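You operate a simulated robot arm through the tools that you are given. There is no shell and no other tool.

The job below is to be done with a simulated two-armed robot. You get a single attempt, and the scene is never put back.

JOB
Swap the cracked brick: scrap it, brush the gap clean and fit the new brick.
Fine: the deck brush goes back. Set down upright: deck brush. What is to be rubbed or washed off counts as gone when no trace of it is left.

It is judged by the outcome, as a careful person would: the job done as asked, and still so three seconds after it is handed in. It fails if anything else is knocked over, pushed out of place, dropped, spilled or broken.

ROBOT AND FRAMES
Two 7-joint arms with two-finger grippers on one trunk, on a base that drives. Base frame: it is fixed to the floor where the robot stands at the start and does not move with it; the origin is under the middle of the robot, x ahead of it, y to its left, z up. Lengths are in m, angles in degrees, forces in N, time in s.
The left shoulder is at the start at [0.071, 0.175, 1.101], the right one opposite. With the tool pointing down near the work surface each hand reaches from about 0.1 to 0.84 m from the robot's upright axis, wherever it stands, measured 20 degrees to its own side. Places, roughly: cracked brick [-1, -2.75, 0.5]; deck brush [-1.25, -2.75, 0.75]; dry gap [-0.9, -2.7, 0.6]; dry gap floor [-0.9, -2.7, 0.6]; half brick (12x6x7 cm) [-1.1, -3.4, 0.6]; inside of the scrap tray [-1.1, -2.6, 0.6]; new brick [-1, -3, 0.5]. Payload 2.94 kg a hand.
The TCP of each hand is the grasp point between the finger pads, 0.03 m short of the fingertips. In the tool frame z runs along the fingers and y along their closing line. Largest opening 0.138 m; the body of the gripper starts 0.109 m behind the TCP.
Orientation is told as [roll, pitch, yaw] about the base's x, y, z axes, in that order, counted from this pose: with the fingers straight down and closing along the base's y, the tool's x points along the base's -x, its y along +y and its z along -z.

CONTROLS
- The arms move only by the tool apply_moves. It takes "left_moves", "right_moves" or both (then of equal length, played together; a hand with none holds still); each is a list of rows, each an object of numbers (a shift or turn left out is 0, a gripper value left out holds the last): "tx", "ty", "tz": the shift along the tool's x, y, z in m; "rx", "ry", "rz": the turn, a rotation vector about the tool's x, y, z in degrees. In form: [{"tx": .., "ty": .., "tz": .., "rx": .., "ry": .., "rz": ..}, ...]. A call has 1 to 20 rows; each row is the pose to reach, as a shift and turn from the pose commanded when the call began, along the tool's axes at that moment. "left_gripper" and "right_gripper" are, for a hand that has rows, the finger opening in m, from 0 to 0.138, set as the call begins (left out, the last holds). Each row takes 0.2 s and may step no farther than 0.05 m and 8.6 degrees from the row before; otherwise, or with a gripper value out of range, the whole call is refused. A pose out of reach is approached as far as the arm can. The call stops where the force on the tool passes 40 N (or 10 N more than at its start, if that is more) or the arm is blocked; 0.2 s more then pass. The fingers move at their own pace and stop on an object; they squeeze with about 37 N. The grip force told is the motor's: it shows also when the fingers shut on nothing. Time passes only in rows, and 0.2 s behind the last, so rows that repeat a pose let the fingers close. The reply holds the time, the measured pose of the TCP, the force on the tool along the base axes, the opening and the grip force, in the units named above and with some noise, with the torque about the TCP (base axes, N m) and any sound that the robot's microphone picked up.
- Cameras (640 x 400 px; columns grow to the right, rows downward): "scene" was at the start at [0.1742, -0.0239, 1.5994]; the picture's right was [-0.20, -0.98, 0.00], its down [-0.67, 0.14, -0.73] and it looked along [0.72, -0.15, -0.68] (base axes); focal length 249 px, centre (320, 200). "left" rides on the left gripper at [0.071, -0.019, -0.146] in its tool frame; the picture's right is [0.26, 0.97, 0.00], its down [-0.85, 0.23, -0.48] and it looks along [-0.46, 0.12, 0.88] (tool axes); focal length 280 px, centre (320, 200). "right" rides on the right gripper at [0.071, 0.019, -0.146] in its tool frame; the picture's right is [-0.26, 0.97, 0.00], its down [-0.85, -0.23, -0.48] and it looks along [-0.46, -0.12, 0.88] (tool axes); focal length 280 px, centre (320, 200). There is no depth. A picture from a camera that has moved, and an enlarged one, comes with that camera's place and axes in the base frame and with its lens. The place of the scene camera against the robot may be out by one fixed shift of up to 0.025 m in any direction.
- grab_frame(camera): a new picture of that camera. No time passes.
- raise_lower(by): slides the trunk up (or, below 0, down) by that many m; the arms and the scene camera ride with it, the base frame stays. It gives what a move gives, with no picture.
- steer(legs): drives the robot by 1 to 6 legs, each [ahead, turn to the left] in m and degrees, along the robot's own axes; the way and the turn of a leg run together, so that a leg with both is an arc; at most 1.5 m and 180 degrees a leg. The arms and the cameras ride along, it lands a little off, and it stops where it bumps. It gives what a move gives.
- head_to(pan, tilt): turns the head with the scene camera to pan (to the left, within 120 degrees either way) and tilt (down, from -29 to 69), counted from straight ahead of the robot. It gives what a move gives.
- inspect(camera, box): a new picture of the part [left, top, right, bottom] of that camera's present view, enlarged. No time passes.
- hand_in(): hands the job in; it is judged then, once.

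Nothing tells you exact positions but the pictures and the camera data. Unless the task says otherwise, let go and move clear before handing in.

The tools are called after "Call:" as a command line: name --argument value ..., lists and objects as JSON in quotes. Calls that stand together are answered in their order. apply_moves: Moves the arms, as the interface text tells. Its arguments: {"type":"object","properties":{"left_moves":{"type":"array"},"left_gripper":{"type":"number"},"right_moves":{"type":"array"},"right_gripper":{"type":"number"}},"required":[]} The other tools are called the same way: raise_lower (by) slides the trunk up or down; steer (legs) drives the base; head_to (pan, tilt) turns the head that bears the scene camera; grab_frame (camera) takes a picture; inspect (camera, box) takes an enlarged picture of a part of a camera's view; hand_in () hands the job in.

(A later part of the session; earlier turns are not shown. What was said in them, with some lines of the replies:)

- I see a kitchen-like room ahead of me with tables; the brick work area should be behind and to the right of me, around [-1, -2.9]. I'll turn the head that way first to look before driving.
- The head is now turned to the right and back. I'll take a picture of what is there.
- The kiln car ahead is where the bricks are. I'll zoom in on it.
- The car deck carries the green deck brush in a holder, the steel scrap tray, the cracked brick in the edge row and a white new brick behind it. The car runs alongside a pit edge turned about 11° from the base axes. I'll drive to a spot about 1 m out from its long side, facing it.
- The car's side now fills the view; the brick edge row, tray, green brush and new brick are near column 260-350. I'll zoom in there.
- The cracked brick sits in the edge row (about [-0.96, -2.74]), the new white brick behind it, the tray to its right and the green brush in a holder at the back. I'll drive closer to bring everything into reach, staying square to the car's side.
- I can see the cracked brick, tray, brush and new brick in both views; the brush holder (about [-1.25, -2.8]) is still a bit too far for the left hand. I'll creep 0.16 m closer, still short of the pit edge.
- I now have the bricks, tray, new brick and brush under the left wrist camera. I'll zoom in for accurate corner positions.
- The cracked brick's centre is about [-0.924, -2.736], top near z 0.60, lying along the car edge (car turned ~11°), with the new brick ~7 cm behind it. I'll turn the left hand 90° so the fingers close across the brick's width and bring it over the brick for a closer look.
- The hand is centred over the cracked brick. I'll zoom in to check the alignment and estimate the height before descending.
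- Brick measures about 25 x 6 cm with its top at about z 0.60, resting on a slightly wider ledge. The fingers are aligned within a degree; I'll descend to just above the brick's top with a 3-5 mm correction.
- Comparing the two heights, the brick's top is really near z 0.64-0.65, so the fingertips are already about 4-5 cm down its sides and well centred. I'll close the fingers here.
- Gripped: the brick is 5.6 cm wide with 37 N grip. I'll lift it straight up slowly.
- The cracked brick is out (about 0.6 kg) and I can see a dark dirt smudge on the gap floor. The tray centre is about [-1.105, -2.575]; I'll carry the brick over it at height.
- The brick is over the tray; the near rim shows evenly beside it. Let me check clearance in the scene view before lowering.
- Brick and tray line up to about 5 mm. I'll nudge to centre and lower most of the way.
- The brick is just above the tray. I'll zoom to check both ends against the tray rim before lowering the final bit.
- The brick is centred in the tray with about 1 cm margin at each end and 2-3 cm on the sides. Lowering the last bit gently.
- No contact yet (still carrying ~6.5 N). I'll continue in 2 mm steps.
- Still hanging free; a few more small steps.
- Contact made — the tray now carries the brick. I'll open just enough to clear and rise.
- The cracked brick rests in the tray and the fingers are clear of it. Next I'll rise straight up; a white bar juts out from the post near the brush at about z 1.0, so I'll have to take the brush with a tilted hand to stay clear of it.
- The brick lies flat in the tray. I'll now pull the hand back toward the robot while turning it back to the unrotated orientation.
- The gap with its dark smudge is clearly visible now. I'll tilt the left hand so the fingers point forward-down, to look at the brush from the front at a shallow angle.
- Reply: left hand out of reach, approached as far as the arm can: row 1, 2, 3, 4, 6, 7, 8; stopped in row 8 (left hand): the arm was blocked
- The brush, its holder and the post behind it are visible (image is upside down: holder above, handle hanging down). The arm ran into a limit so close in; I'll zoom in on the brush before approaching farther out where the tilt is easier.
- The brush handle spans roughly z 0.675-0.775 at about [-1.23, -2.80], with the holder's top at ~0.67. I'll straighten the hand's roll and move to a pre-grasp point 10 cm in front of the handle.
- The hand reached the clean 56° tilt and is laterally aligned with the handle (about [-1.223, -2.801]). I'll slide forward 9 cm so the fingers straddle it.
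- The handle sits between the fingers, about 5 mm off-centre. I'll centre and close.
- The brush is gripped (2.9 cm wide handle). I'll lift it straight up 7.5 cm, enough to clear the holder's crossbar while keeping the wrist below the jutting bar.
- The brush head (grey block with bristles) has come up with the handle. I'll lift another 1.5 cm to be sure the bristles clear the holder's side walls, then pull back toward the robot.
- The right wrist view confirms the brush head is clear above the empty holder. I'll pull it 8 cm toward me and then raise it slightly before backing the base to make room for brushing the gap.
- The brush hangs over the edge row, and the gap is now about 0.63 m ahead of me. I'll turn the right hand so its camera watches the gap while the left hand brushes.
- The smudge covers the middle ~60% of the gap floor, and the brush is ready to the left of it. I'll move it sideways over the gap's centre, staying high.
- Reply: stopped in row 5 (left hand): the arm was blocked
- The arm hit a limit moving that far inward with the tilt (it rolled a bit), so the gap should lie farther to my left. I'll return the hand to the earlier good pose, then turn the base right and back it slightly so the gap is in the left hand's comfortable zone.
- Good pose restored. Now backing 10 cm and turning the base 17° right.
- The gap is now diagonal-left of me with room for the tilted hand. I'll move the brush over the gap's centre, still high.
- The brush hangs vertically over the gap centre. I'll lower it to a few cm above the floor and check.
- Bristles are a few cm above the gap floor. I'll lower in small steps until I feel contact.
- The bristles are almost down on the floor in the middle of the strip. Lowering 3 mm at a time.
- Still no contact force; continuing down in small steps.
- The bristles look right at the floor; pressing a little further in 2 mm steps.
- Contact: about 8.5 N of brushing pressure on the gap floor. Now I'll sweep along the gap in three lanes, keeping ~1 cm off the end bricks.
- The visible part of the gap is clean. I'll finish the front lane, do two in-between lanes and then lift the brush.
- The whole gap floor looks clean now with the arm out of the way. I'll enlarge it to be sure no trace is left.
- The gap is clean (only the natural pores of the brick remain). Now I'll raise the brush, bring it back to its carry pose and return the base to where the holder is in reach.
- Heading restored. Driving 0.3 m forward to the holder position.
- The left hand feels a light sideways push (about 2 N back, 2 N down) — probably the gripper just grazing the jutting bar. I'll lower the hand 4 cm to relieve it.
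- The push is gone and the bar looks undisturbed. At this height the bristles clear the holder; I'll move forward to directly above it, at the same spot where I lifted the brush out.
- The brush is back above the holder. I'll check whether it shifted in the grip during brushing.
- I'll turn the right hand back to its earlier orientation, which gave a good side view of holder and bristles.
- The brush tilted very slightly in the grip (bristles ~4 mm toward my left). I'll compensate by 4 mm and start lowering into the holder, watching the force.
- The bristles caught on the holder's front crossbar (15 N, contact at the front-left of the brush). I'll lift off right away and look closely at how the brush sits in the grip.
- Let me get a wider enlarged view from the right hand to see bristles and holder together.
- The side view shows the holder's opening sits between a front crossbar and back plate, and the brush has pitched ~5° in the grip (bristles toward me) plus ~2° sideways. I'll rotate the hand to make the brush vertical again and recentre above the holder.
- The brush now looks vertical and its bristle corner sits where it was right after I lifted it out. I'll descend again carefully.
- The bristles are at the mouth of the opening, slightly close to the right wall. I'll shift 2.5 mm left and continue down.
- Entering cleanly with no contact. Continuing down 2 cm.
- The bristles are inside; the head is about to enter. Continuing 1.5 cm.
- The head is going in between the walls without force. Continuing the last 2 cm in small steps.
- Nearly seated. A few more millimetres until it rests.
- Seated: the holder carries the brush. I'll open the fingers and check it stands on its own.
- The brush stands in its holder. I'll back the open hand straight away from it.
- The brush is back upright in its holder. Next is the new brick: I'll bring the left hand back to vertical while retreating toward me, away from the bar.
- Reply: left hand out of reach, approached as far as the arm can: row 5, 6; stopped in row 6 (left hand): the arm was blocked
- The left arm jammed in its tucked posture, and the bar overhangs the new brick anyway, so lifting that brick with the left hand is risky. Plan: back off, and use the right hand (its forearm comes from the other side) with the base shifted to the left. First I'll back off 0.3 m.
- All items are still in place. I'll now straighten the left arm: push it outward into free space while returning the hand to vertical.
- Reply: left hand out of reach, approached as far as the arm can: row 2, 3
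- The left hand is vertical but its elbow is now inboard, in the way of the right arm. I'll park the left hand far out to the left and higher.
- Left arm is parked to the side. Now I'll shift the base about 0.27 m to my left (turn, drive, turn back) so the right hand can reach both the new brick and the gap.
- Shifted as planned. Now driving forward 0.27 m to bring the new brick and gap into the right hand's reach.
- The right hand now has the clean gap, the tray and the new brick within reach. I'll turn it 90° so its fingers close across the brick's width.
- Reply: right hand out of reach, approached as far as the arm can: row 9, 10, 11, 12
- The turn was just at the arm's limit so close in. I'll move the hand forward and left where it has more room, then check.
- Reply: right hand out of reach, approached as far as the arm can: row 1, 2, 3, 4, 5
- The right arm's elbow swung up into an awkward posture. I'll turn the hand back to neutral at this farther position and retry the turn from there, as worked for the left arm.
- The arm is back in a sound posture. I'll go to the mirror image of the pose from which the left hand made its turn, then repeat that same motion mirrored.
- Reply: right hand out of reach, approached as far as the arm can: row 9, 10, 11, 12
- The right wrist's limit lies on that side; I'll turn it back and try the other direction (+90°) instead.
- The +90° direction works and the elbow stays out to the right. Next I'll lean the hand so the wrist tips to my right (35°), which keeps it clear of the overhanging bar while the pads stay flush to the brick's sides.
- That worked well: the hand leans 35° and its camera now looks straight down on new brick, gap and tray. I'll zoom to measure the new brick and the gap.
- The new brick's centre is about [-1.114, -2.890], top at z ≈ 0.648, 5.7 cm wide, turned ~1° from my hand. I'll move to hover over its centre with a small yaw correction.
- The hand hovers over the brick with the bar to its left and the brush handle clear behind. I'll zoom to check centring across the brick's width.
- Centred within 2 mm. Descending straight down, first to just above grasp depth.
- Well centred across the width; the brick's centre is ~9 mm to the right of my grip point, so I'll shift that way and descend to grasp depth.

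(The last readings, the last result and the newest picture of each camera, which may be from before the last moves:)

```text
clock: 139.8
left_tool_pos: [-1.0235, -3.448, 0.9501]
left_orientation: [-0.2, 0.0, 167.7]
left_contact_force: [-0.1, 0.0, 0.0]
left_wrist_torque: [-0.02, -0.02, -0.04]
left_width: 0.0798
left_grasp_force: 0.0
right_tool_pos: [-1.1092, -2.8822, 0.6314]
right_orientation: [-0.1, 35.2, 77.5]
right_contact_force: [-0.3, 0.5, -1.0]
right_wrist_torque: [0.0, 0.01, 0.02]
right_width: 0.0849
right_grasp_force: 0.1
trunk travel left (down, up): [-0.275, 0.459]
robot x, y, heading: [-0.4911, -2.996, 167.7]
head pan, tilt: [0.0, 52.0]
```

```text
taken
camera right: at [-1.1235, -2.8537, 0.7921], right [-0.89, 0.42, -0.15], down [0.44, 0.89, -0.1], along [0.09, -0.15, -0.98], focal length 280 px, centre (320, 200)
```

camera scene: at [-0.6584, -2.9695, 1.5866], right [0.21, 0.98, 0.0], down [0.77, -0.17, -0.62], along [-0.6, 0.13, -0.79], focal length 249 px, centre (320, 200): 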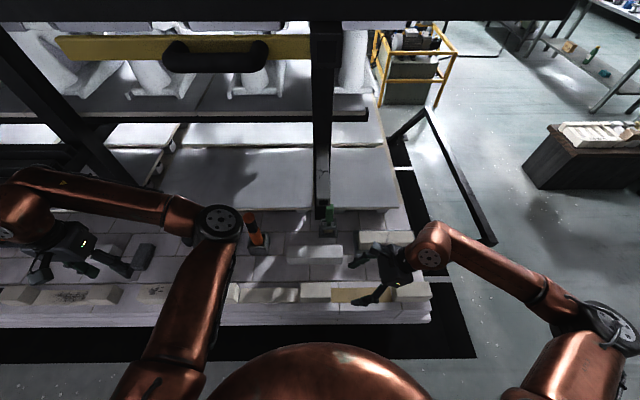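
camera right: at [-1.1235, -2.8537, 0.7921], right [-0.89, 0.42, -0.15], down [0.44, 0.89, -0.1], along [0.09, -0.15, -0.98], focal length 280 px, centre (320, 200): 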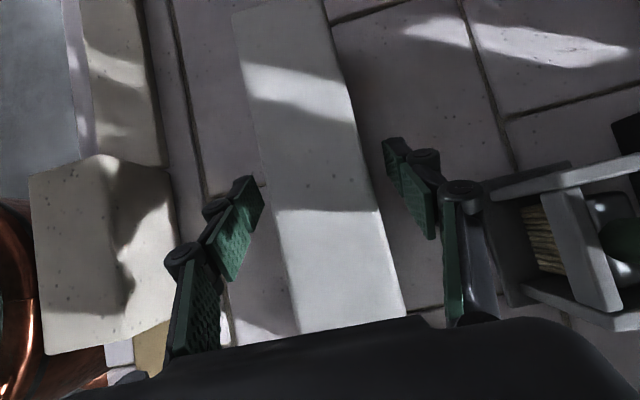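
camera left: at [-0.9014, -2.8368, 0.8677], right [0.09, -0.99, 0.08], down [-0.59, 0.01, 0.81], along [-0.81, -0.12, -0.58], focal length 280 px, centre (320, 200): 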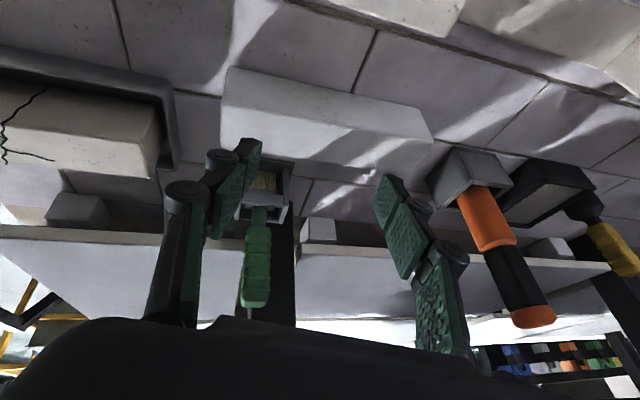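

Perfectly centred between the fingers. Closing the grip.

Call:
apply_moves --right_moves '[{"tx": 0}, {"tx": 0}, {"tx": 0}, {"tx": 0}, {"tx": 0}, {"tx": 0}]' --right_gripper 0.03

Call:
grab_frame --camera "right"

```text
clock: 141.2
left_tool_pos: [-1.0229, -3.4477, 0.9508]
left_orientation: [-0.2, 0.1, 167.9]
left_contact_force: [-0.4, -0.4, -0.1]
left_wrist_torque: [-0.03, 0.0, 0.0]
left_width: 0.0803
left_grasp_force: 0.0
right_tool_pos: [-1.1096, -2.8834, 0.6309]
right_orientation: [0.0, 35.1, 77.4]
right_contact_force: [-2.7, 1.3, 1.3]
right_wrist_torque: [0.15, 0.27, 0.24]
right_width: 0.0561
right_grasp_force: 37.3
trunk travel left (down, up): [-0.275, 0.459]
robot x, y, heading: [-0.4929, -2.9987, 167.7]
head pan, tilt: [0.0, 52.0]
```

```text
taken
camera right: at [-1.1237, -2.8538, 0.7925], right [-0.9, 0.42, -0.15], down [0.44, 0.89, -0.1], along [0.09, -0.15, -0.98], focal length 280 px, centre (320, 200)
```

right: 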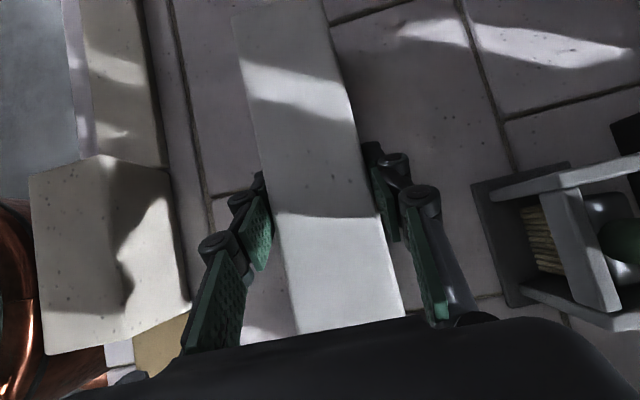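

Gripped (5.6 cm, same as the old brick). Lifting it 9 cm straight up — enough to clear the edge row, still well under the bar.

Call:
apply_moves --right_moves '[{"tx": 0.0058, "tz": -0.0082}, {"tx": 0.0173, "tz": -0.0245}, {"tx": 0.0288, "tz": -0.0409}, {"tx": 0.0403, "tz": -0.0573}, {"tx": 0.0518, "tz": -0.0736}, {"tx": 0.0518, "tz": -0.0736}]'

Call:
grab_frame --camera "right"

Call:
inspect --camera "scene" --box '[240, 150, 440, 310]'

```text
clock: 142.6
left_tool_pos: [-1.025, -3.4484, 0.9508]
left_orientation: [-0.1, 0.1, 167.9]
left_contact_force: [-1.0, -0.5, -0.6]
left_wrist_torque: [0.02, 0.0, 0.03]
left_width: 0.0802
left_grasp_force: 0.1
right_tool_pos: [-1.1092, -2.8831, 0.7209]
right_orientation: [-0.1, 35.0, 77.3]
right_contact_force: [-1.1, -0.2, -6.3]
right_wrist_torque: [0.06, -0.01, -0.01]
right_width: 0.0563
right_grasp_force: 37.5
trunk travel left (down, up): [-0.275, 0.459]
robot x, y, heading: [-0.4952, -3.0008, 167.9]
head pan, tilt: [0.0, 52.0]
```

```text
taken
camera right: at [-1.1236, -2.8538, 0.8818], right [-0.89, 0.42, -0.15], down [0.44, 0.89, -0.1], along [0.1, -0.15, -0.98], focal length 280 px, centre (320, 200)
```

right: 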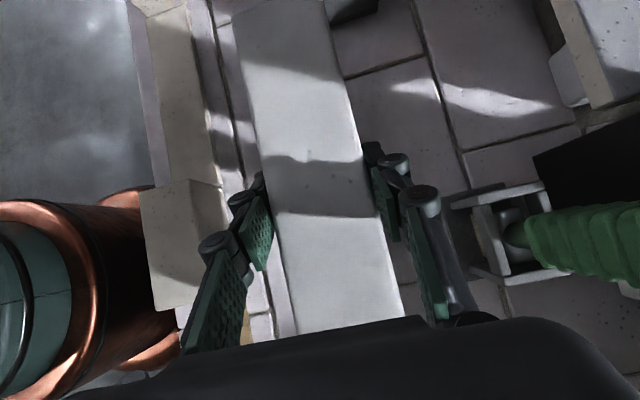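

```text
2.50 times, centred on (340, 230) of scene
camera zoom: at [-0.6593, -2.969, 1.5864], right [0.21, 0.98, 0.0], down [0.77, -0.17, -0.61], along [-0.6, 0.13, -0.79], focal length 623 px, centre (270, 125)
```

zoom: 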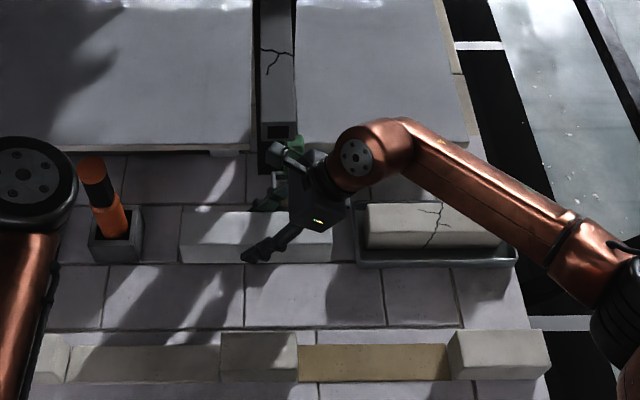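

The brick is lifted and balanced in the grip. Now I'll bring it toward me out from under the bar, then sideways to above the gap.

Call:
apply_moves --right_moves '[{"tx": 0.0027, "ty": -0.0375, "tz": -0.0043}, {"tx": 0.0053, "ty": -0.075, "tz": -0.0085}, {"tx": 0.008, "ty": -0.1125, "tz": -0.0128}, {"tx": 0.0106, "ty": -0.15, "tz": -0.017}, {"tx": -0.0192, "ty": -0.1497, "tz": -0.0379, "rx": 0.11, "rz": -0.16}, {"tx": -0.049, "ty": -0.1494, "tz": -0.0588, "rx": 0.23, "rz": -0.33}, {"tx": -0.0788, "ty": -0.1492, "tz": -0.0796, "rx": 0.34, "rz": -0.5}, {"tx": -0.1086, "ty": -0.1489, "tz": -0.1005, "rx": 0.46, "rz": -0.66}, {"tx": -0.1384, "ty": -0.1486, "tz": -0.1214, "rx": 0.57, "rz": -0.82}, {"tx": -0.1384, "ty": -0.1486, "tz": -0.1214, "rx": 0.57, "rz": -0.82}]'

Call:
grab_frame --camera "right"

Call:
inspect --camera "scene" --box '[280, 200, 460, 320]'

```text
clock: 144.8
left_tool_pos: [-1.024, -3.4481, 0.9507]
left_orientation: [0.0, 0.1, 167.8]
left_contact_force: [0.8, -0.3, 0.6]
left_wrist_torque: [0.02, -0.01, 0.02]
left_width: 0.0799
left_grasp_force: 0.0
right_tool_pos: [-0.9273, -2.735, 0.7415]
right_orientation: [0.0, 35.0, 78.5]
right_contact_force: [-0.3, -0.1, -6.8]
right_wrist_torque: [0.03, 0.01, -0.04]
right_width: 0.0565
right_grasp_force: 36.7
trunk travel left (down, up): [-0.275, 0.459]
robot x, y, heading: [-0.4948, -2.9964, 167.7]
head pan, tilt: [0.0, 52.0]
```

```text
taken
camera right: at [-0.9407, -2.7068, 0.9014], right [-0.9, 0.4, -0.15], down [0.42, 0.9, -0.1], along [0.1, -0.15, -0.98], focal length 280 px, centre (320, 200)
```

right: 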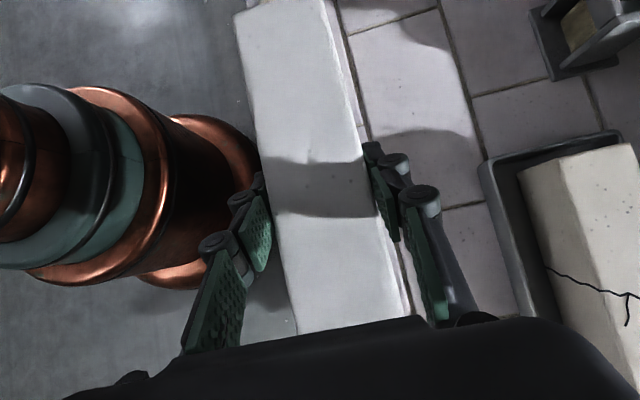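

```text
3.33 times, centred on (370, 260) of scene
camera zoom: at [-0.659, -2.9692, 1.5864], right [0.21, 0.98, 0.0], down [0.77, -0.17, -0.61], along [-0.6, 0.13, -0.79], focal length 831 px, centre (153, 0)
```

zoom: 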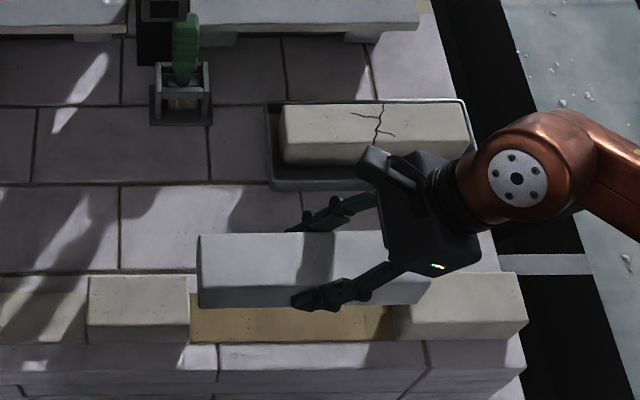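

The brick hovers over the gap. I'll zoom in to measure both ends against the neighbouring bricks.

Call:
inspect --camera "scene" --box '[320, 250, 380, 310]'

Call:
inspect --camera "scene" --box '[370, 250, 430, 310]'

Call:
inspect --camera "right" --box '[200, 0, 400, 120]'

```text
6.67 times, centred on (350, 280) of scene
camera zoom: at [-0.659, -2.9692, 1.5864], right [0.21, 0.98, 0.0], down [0.77, -0.17, -0.61], along [-0.6, 0.13, -0.79], focal length 1662 px, centre (120, -333)
```

zoom: 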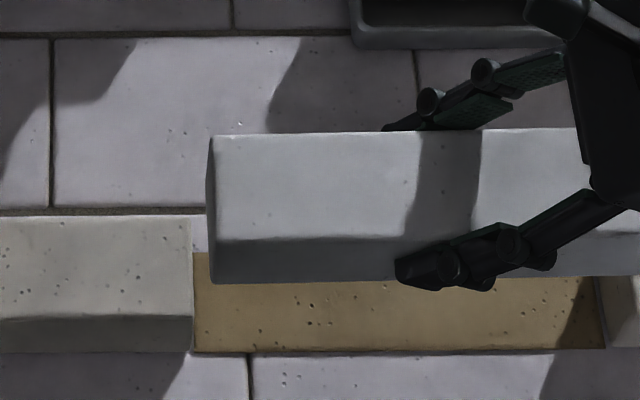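

```text
6.67 times, centred on (400, 280) of scene
camera zoom: at [-0.659, -2.9692, 1.5864], right [0.21, 0.98, 0.0], down [0.77, -0.17, -0.61], along [-0.6, 0.13, -0.79], focal length 1662 px, centre (-213, -333)
```

zoom: 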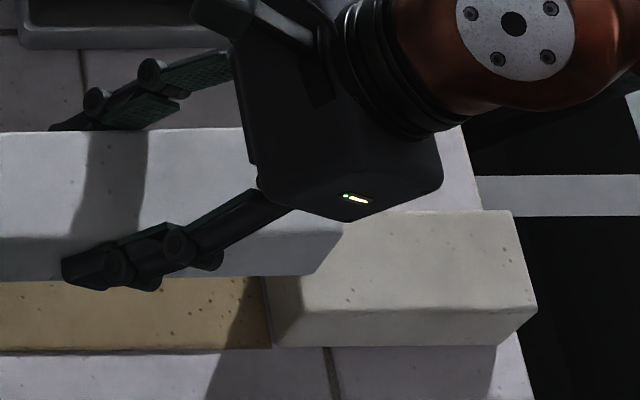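

```text
3.20 times, centred on (300, 60) of right
camera zoom: at [-0.9407, -2.7068, 0.9014], right [-0.9, 0.4, -0.15], down [0.42, 0.9, -0.1], along [0.1, -0.15, -0.98], focal length 897 px, centre (384, 648)
```

zoom: 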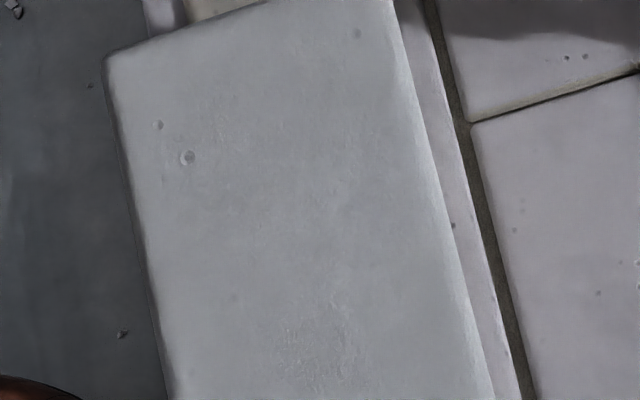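

Measured: the brick (~23 cm) has about 9 mm total slack in the gap (~24 cm); it needs ~2 mm left and ~4 mm toward me. I'll apply that and lower to just above the neighbours' tops.

Call:
apply_moves --right_moves '[{"tx": 0.0016, "ty": -0.004, "tz": 0.0012}, {"tx": -0.006, "ty": -0.004, "tz": 0.0121}, {"tx": -0.0137, "ty": -0.004, "tz": 0.0231}, {"tx": -0.0213, "ty": -0.004, "tz": 0.034}, {"tx": -0.0213, "ty": -0.004, "tz": 0.034}]'

Call:
inspect --camera "scene" --box '[320, 250, 380, 310]'

Call:
inspect --camera "scene" --box '[370, 250, 430, 310]'

Call:
grab_frame --camera "right"

```text
clock: 146.0
left_tool_pos: [-1.0234, -3.4472, 0.951]
left_orientation: [-0.1, 0.0, 167.8]
left_contact_force: [-0.5, -0.4, -1.1]
left_wrist_torque: [0.04, -0.04, 0.03]
left_width: 0.08
left_grasp_force: 0.2
right_tool_pos: [-0.9216, -2.738, 0.7011]
right_orientation: [-0.1, 35.1, 78.3]
right_contact_force: [-0.2, 0.4, -6.6]
right_wrist_torque: [0.0, 0.01, 0.04]
right_width: 0.0567
right_grasp_force: 37.4
trunk travel left (down, up): [-0.275, 0.459]
robot x, y, heading: [-0.4934, -2.9993, 167.8]
head pan, tilt: [0.0, 52.0]
```

```text
6.67 times, centred on (350, 280) of scene
camera zoom: at [-0.6586, -2.9688, 1.5865], right [0.21, 0.98, 0.0], down [0.77, -0.17, -0.62], along [-0.6, 0.13, -0.79], focal length 1662 px, centre (120, -333)
```

zoom: 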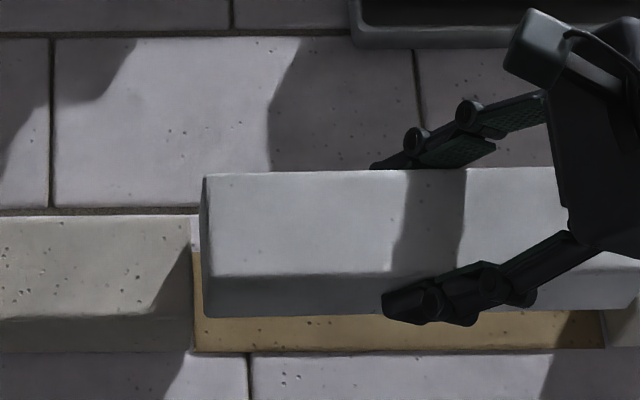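

```text
6.67 times, centred on (400, 280) of scene
camera zoom: at [-0.6586, -2.9688, 1.5865], right [0.21, 0.98, 0.0], down [0.77, -0.17, -0.62], along [-0.6, 0.13, -0.79], focal length 1662 px, centre (-213, -333)
```

zoom: 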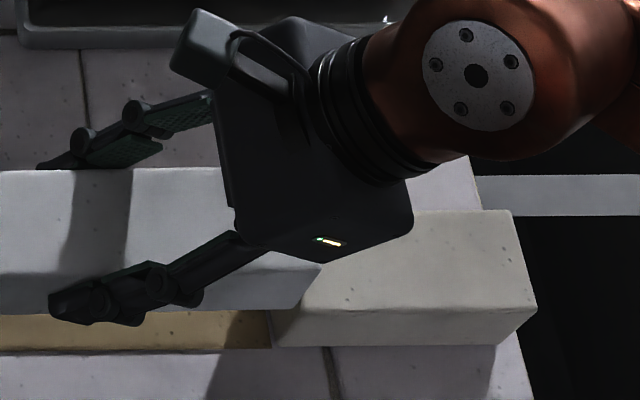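

```text
taken
camera right: at [-0.9361, -2.7097, 0.8612], right [-0.9, 0.4, -0.15], down [0.42, 0.9, -0.1], along [0.1, -0.15, -0.98], focal length 280 px, centre (320, 200)
```

right: 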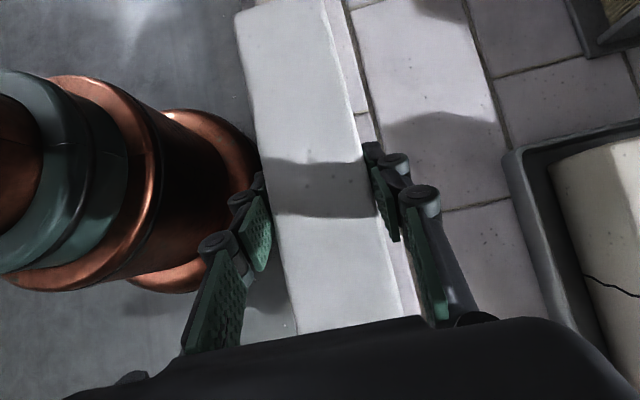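

Alignment is now within ~1 mm along and across, with about 0.6° of yaw to trim. I'll trim it and lower the brick into the gap, stopping ~1.5 cm above the floor.

Call:
apply_moves --right_moves '[{"tx": 0.0008, "tz": 0.0006, "rx": -0.29, "rz": 0.41}, {"tx": -0.0055, "tz": 0.0096, "rx": -0.29, "rz": 0.41}, {"tx": -0.0118, "tz": 0.0186, "rx": -0.29, "rz": 0.41}, {"tx": -0.0181, "tz": 0.0277, "rx": -0.29, "rz": 0.41}, {"tx": -0.0244, "tz": 0.0367, "rx": -0.29, "rz": 0.41}, {"tx": -0.0307, "tz": 0.0457, "rx": -0.29, "rz": 0.41}]'

Call:
inspect --camera "scene" --box '[320, 250, 380, 310]'

Call:
inspect --camera "scene" --box '[370, 250, 430, 310]'

```text
clock: 147.4
left_tool_pos: [-1.0245, -3.4468, 0.9506]
left_orientation: [-0.1, 0.1, 167.8]
left_contact_force: [0.5, 0.3, 0.2]
left_wrist_torque: [0.01, -0.02, -0.03]
left_width: 0.0802
left_grasp_force: 0.2
right_tool_pos: [-0.9225, -2.7398, 0.6463]
right_orientation: [-0.2, 35.2, 77.8]
right_contact_force: [0.3, 0.8, -5.8]
right_wrist_torque: [0.01, 0.0, -0.01]
right_width: 0.0562
right_grasp_force: 37.0
trunk travel left (down, up): [-0.275, 0.459]
robot x, y, heading: [-0.4952, -2.9989, 167.7]
head pan, tilt: [0.0, 52.0]
```

```text
6.67 times, centred on (350, 280) of scene
camera zoom: at [-0.6589, -2.9686, 1.5864], right [0.21, 0.98, 0.0], down [0.77, -0.17, -0.61], along [-0.6, 0.13, -0.79], focal length 1662 px, centre (120, -333)
```

zoom: 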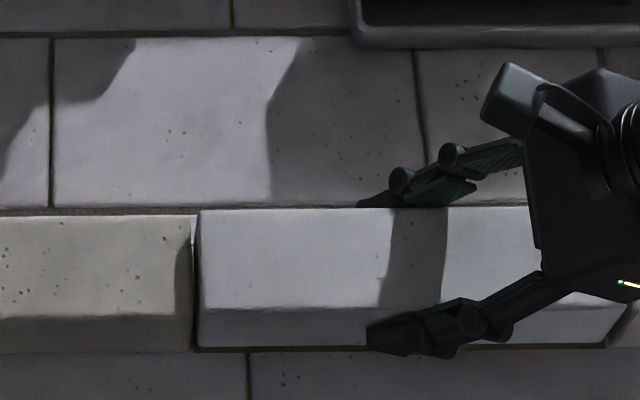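

```text
6.67 times, centred on (400, 280) of scene
camera zoom: at [-0.6589, -2.9686, 1.5864], right [0.21, 0.98, 0.0], down [0.77, -0.17, -0.61], along [-0.6, 0.13, -0.79], focal length 1662 px, centre (-213, -333)
```

zoom: 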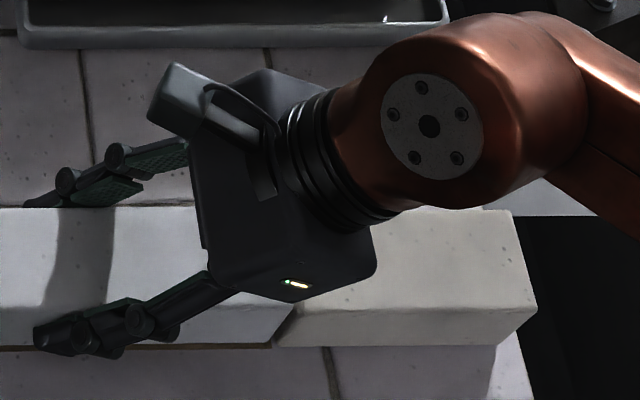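

The brick is sliding in freely with joints visible on both ends. Lowering the rest in small steps.

Call:
apply_moves --right_moves '[{"tx": -0.0023, "tz": 0.0033}, {"tx": -0.0046, "tz": 0.0066}, {"tx": -0.0057, "tz": 0.0082}]'

```text
clock: 148.2
left_tool_pos: [-1.0235, -3.4485, 0.951]
left_orientation: [0.0, 0.0, 167.8]
left_contact_force: [0.9, -0.8, 0.3]
left_wrist_torque: [-0.01, 0.01, 0.01]
left_width: 0.08
left_grasp_force: 0.0
right_tool_pos: [-0.9226, -2.7383, 0.6359]
right_orientation: [-0.1, 35.1, 77.8]
right_contact_force: [0.4, 0.3, -5.7]
right_wrist_torque: [-0.02, -0.01, 0.0]
right_width: 0.0562
right_grasp_force: 37.1
trunk travel left (down, up): [-0.275, 0.459]
robot x, y, heading: [-0.4973, -2.9942, 167.9]
head pan, tilt: [0.0, 52.0]
```

Call:
apply_moves --right_moves '[{"tx": -0.0011, "tz": 0.0016}, {"tx": -0.0023, "tz": 0.0033}]'

```text
clock: 148.8
left_tool_pos: [-1.0235, -3.4475, 0.9511]
left_orientation: [-0.1, 0.0, 167.8]
left_contact_force: [0.8, 0.2, 0.1]
left_wrist_torque: [0.02, -0.01, -0.05]
left_width: 0.0801
left_grasp_force: 0.0
right_tool_pos: [-0.9232, -2.7389, 0.6331]
right_orientation: [0.0, 35.1, 77.9]
right_contact_force: [2.4, 0.7, 2.1]
right_wrist_torque: [0.94, -0.1, -0.25]
right_width: 0.0564
right_grasp_force: 37.0
trunk travel left (down, up): [-0.275, 0.459]
robot x, y, heading: [-0.4945, -2.9965, 167.7]
head pan, tilt: [0.0, 52.0]
```

The right end has touched down (8 N). I'll press down a further 2 mm gently to seat it flat.

Call:
apply_moves --right_moves '[{"tx": -0.0006, "tz": 0.0008}, {"tx": -0.0011, "tz": 0.0016}]'

Call:
inspect --camera "scene" --box '[320, 250, 380, 310]'

Call:
inspect --camera "scene" --box '[370, 250, 430, 310]'

```text
clock: 149.4
left_tool_pos: [-1.0225, -3.4471, 0.9524]
left_orientation: [0.0, -0.1, 167.8]
left_contact_force: [1.2, -0.1, -0.3]
left_wrist_torque: [0.03, -0.01, -0.02]
left_width: 0.0801
left_grasp_force: 0.0
right_tool_pos: [-0.9232, -2.7381, 0.6324]
right_orientation: [0.2, 35.2, 78.0]
right_contact_force: [6.0, 8.9, 19.9]
right_wrist_torque: [0.34, -0.21, 0.47]
right_width: 0.0562
right_grasp_force: 37.2
trunk travel left (down, up): [-0.275, 0.459]
robot x, y, heading: [-0.4977, -2.9933, 167.4]
head pan, tilt: [0.0, 52.0]
```

```text
6.67 times, centred on (350, 280) of scene
camera zoom: at [-0.6562, -2.969, 1.587], right [0.21, 0.98, 0.0], down [0.77, -0.17, -0.62], along [-0.6, 0.13, -0.79], focal length 1662 px, centre (120, -333)
```

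zoom: 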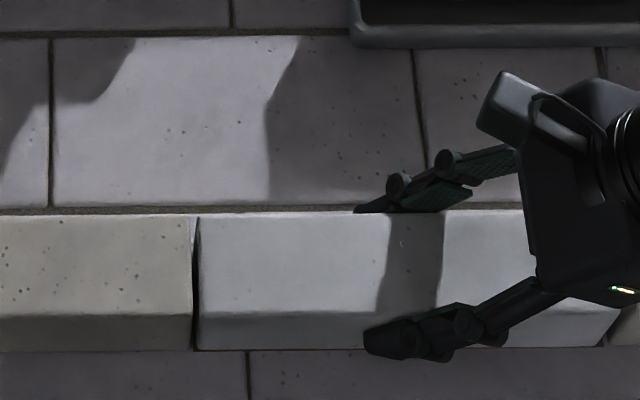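

```text
6.67 times, centred on (400, 280) of scene
camera zoom: at [-0.6562, -2.969, 1.587], right [0.21, 0.98, 0.0], down [0.77, -0.17, -0.62], along [-0.6, 0.13, -0.79], focal length 1662 px, centre (-213, -333)
```

zoom: 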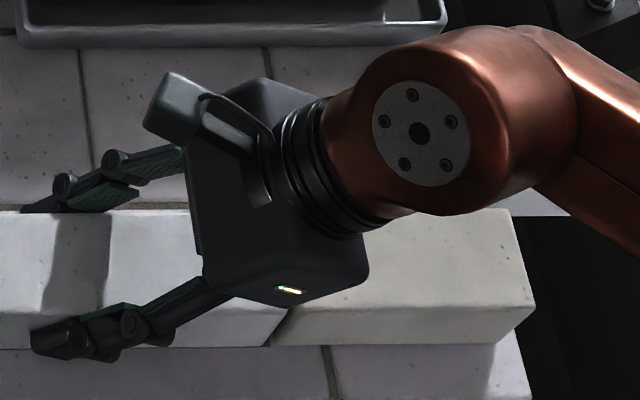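

Seated flush with its neighbours. I'll ease off the pressure, then open the fingers a little.

Call:
apply_moves --right_moves '[{"tx": 0.0009, "tz": -0.0012}, {"tx": 0.0009, "tz": -0.0012}]'

Call:
apply_moves --right_moves '[{"tx": 0}, {"tx": 0}, {"tx": 0}, {"tx": 0}]' --right_gripper 0.08

Call:
grab_frame --camera "right"

Call:
inspect --camera "scene" --box '[320, 250, 430, 310]'

```text
clock: 150.0
left_tool_pos: [-1.0235, -3.4478, 0.9516]
left_orientation: [0.0, 0.0, 167.8]
left_contact_force: [0.7, 0.7, 0.3]
left_wrist_torque: [-0.01, 0.03, 0.01]
left_width: 0.0799
left_grasp_force: 0.1
right_tool_pos: [-0.9222, -2.7393, 0.6337]
right_orientation: [0.2, 35.1, 77.9]
right_contact_force: [0.1, 6.6, 11.8]
right_wrist_torque: [-0.44, 0.62, -0.01]
right_width: 0.0562
right_grasp_force: 36.8
trunk travel left (down, up): [-0.275, 0.459]
robot x, y, heading: [-0.4964, -2.9976, 167.9]
head pan, tilt: [0.0, 52.0]
```

```text
clock: 151.0
left_tool_pos: [-1.0243, -3.4484, 0.9507]
left_orientation: [0.0, 0.0, 167.8]
left_contact_force: [1.0, -0.1, 0.1]
left_wrist_torque: [-0.03, 0.02, 0.0]
left_width: 0.0798
left_grasp_force: 0.1
right_tool_pos: [-0.9226, -2.7389, 0.632]
right_orientation: [-0.2, 35.1, 78.0]
right_contact_force: [0.7, 0.4, 0.1]
right_wrist_torque: [0.0, -0.02, 0.0]
right_width: 0.0803
right_grasp_force: 0.1
trunk travel left (down, up): [-0.275, 0.459]
robot x, y, heading: [-0.4992, -2.9976, 167.7]
head pan, tilt: [0.0, 52.0]
```

```text
taken
camera right: at [-0.9355, -2.7105, 0.7927], right [-0.9, 0.41, -0.15], down [0.43, 0.9, -0.1], along [0.1, -0.15, -0.98], focal length 280 px, centre (320, 200)
```

right: 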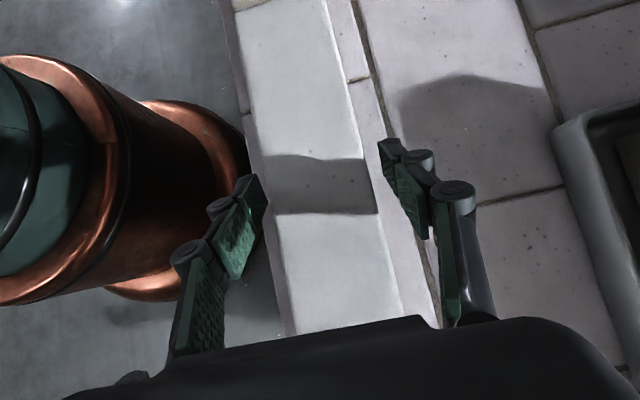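

```text
5.82 times, centred on (375, 280) of scene
camera zoom: at [-0.6583, -2.9689, 1.5865], right [0.21, 0.98, 0.0], down [0.77, -0.17, -0.62], along [-0.6, 0.13, -0.79], focal length 1450 px, centre (0, -266)
```

zoom: 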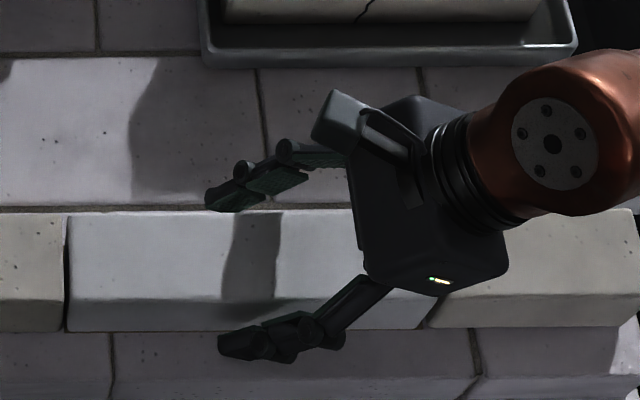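

The brick stands in place and the fingers are free of it. I'll raise the hand straight up and clear.

Call:
apply_moves --right_moves '[{"tx": 0.0115, "tz": -0.0164}, {"tx": 0.0287, "tz": -0.041}, {"tx": 0.0459, "tz": -0.0655}, {"tx": 0.0631, "tz": -0.0901}, {"tx": 0.0803, "tz": -0.1147}, {"tx": 0.0975, "tz": -0.1393}]'

Call:
grab_frame --camera "right"

Call:
grab_frame --camera "scene"

```text
clock: 152.4
left_tool_pos: [-1.0226, -3.4469, 0.9499]
left_orientation: [0.0, 0.0, 167.8]
left_contact_force: [1.4, 0.4, 0.2]
left_wrist_torque: [-0.01, 0.01, -0.01]
left_width: 0.0801
left_grasp_force: 0.1
right_tool_pos: [-0.9217, -2.7398, 0.8012]
right_orientation: [-0.2, 35.1, 77.8]
right_contact_force: [-0.6, 0.4, -1.0]
right_wrist_torque: [-0.01, 0.02, 0.01]
right_width: 0.0802
right_grasp_force: 0.0
trunk travel left (down, up): [-0.275, 0.459]
robot x, y, heading: [-0.4973, -2.9986, 167.6]
head pan, tilt: [0.0, 52.0]
```

```text
taken
camera right: at [-0.9358, -2.7112, 0.9626], right [-0.9, 0.41, -0.15], down [0.43, 0.9, -0.1], along [0.1, -0.15, -0.98], focal length 280 px, centre (320, 200)
```

right: 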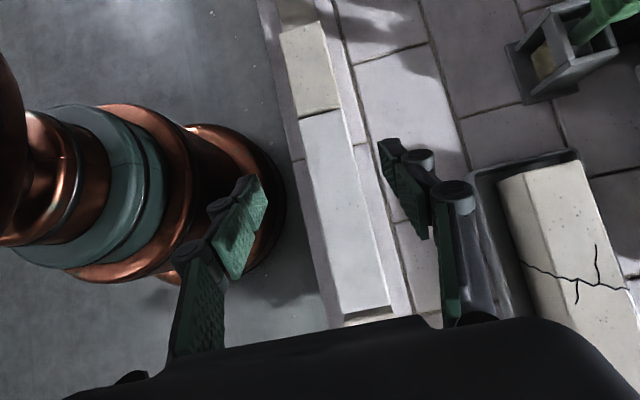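

```text
taken
camera scene: at [-0.6581, -2.9691, 1.5866], right [0.21, 0.98, 0.0], down [0.77, -0.17, -0.62], along [-0.6, 0.13, -0.79], focal length 249 px, centre (320, 200)
```

scene: 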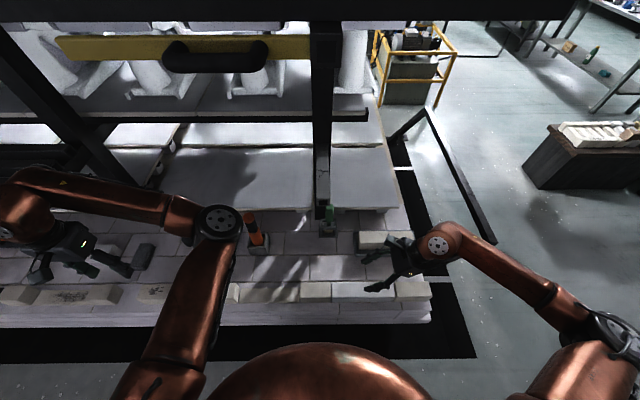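

The new brick sits in line with its neighbours. I'll back the robot off and take a final careful look at everything.

Call:
steer --legs '[[-0.3, 0]]'

Call:
head_to --pan -8 --tilt 45

Call:
grab_frame --camera "scene"

Call:
inspect --camera "scene" --box '[240, 160, 420, 280]'

```text
clock: 154.4
left_tool_pos: [-0.7353, -3.5101, 0.9506]
left_orientation: [-0.1, 0.0, 167.7]
left_contact_force: [-0.2, -0.2, 0.6]
left_wrist_torque: [0.02, -0.01, 0.02]
left_width: 0.0799
left_grasp_force: 0.0
right_tool_pos: [-0.6344, -2.8023, 0.802]
right_orientation: [0.1, 35.1, 77.8]
right_contact_force: [0.2, 0.1, -0.2]
right_wrist_torque: [0.01, 0.01, 0.0]
right_width: 0.0803
right_grasp_force: 0.1
trunk travel left (down, up): [-0.275, 0.459]
robot x, y, heading: [-0.2053, -3.0596, 167.5]
head pan, tilt: [0.0, 52.0]
```

```text
clock: 155.1
left_tool_pos: [-0.7357, -3.5093, 0.9506]
left_orientation: [-0.1, 0.1, 167.6]
left_contact_force: [-0.4, -0.7, 0.1]
left_wrist_torque: [-0.02, -0.01, -0.02]
left_width: 0.0802
left_grasp_force: 0.1
right_tool_pos: [-0.634, -2.8023, 0.8016]
right_orientation: [-0.2, 35.1, 77.8]
right_contact_force: [0.3, -0.1, -0.1]
right_wrist_torque: [0.02, 0.04, -0.01]
right_width: 0.08
right_grasp_force: 0.1
trunk travel left (down, up): [-0.275, 0.459]
robot x, y, heading: [-0.2092, -3.0598, 167.9]
head pan, tilt: [-8.0, 45.0]
```

```text
taken
camera scene: at [-0.3729, -3.0192, 1.5961], right [0.35, 0.94, 0.0], down [0.66, -0.24, -0.71], along [-0.66, 0.24, -0.71], focal length 249 px, centre (320, 200)
```

scene: 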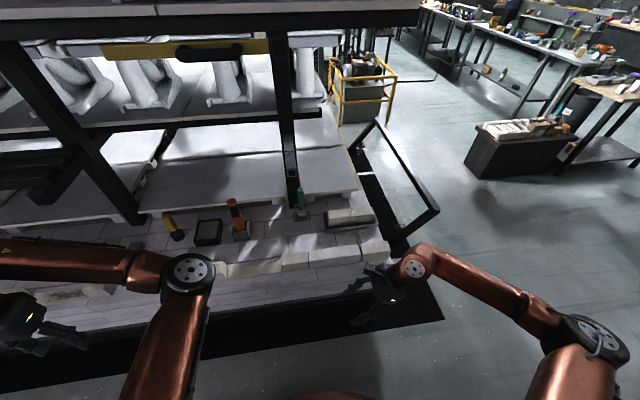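

```text
3.33 times, centred on (330, 220) of scene
camera zoom: at [-0.3729, -3.0192, 1.5961], right [0.35, 0.94, 0.0], down [0.66, -0.24, -0.71], along [-0.66, 0.24, -0.71], focal length 831 px, centre (287, 133)
```

zoom: 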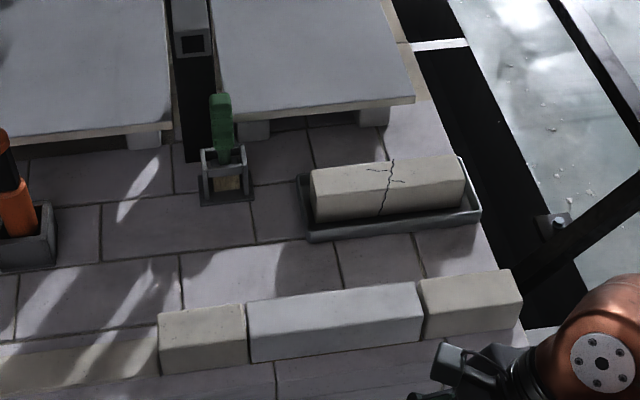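

Everything looks right: new brick fitted, cracked one in the tray, brush in its holder. A last close look at the brick joints and the brush.

Call:
inspect --camera "scene" --box '[280, 230, 400, 280]'

Call:
inspect --camera "scene" --box '[285, 180, 325, 230]'

Call:
inspect --camera "scene" --box '[130, 180, 290, 280]'

```text
5.33 times, centred on (340, 255) of scene
camera zoom: at [-0.3729, -3.0192, 1.5961], right [0.35, 0.94, 0.0], down [0.66, -0.24, -0.71], along [-0.66, 0.24, -0.71], focal length 1329 px, centre (213, -93)
```

zoom: 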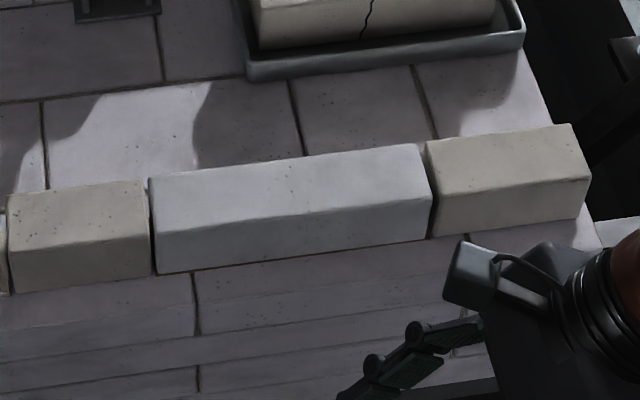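

```text
8.00 times, centred on (305, 205) of scene
camera zoom: at [-0.3729, -3.0192, 1.5961], right [0.35, 0.94, 0.0], down [0.66, -0.24, -0.71], along [-0.66, 0.24, -0.71], focal length 1994 px, centre (440, 160)
```

zoom: 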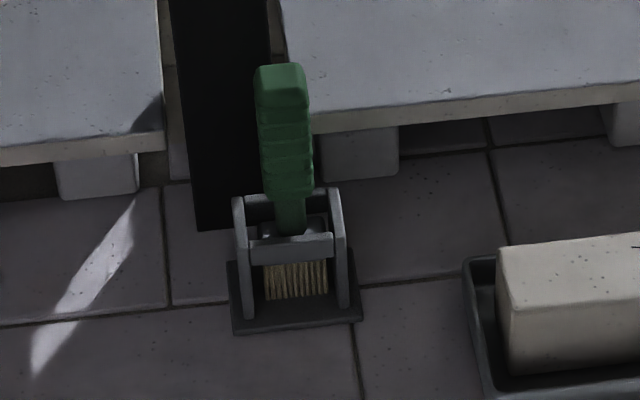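

```text
4.00 times, centred on (210, 230) of scene
camera zoom: at [-0.3729, -3.0192, 1.5961], right [0.35, 0.94, 0.0], down [0.66, -0.24, -0.71], along [-0.66, 0.24, -0.71], focal length 997 px, centre (760, 80)
```

zoom: 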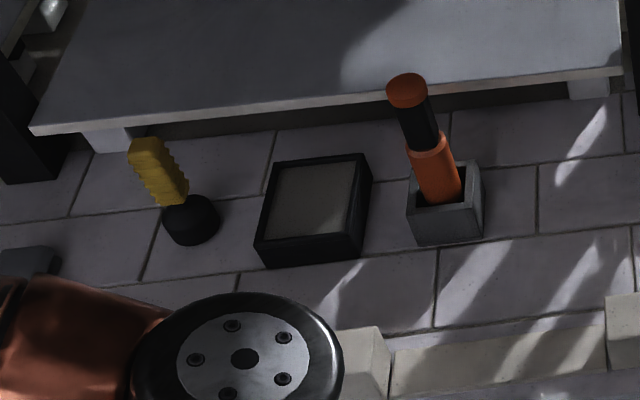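

The new brick sits flush in the row with even joints, and the cracked brick lies in the scrap tray. The brush stands upright in its holder, nothing else has moved, and both hands are empty and clear, so I'm handing in.

Call:
hand_in

```text
The job is handed in.
```

I swapped the cracked brick and handed the job in; I haven't seen the judging result. When I backed off for a last look:

- **Cracked brick:** it lies flat in the scrap tray.
- **Gap:** I brushed the floor in five lanes and the dark smudge is gone. Only the brick's own pores showed when I zoomed in.
- **New brick:** it sits flat in the gap, in line with its neighbours and with a narrow joint at each end.
- **Deck brush:** it stands upright in its holder.

I made two unplanned contacts. The left gripper lightly brushed the bar jutting from the post, at about 2 N. The bristles also caught once on the holder's front crossbar, at about 15 N, when I first tried to put the brush back. I backed off both times, and neither the bar nor the holder looked moved afterwards.
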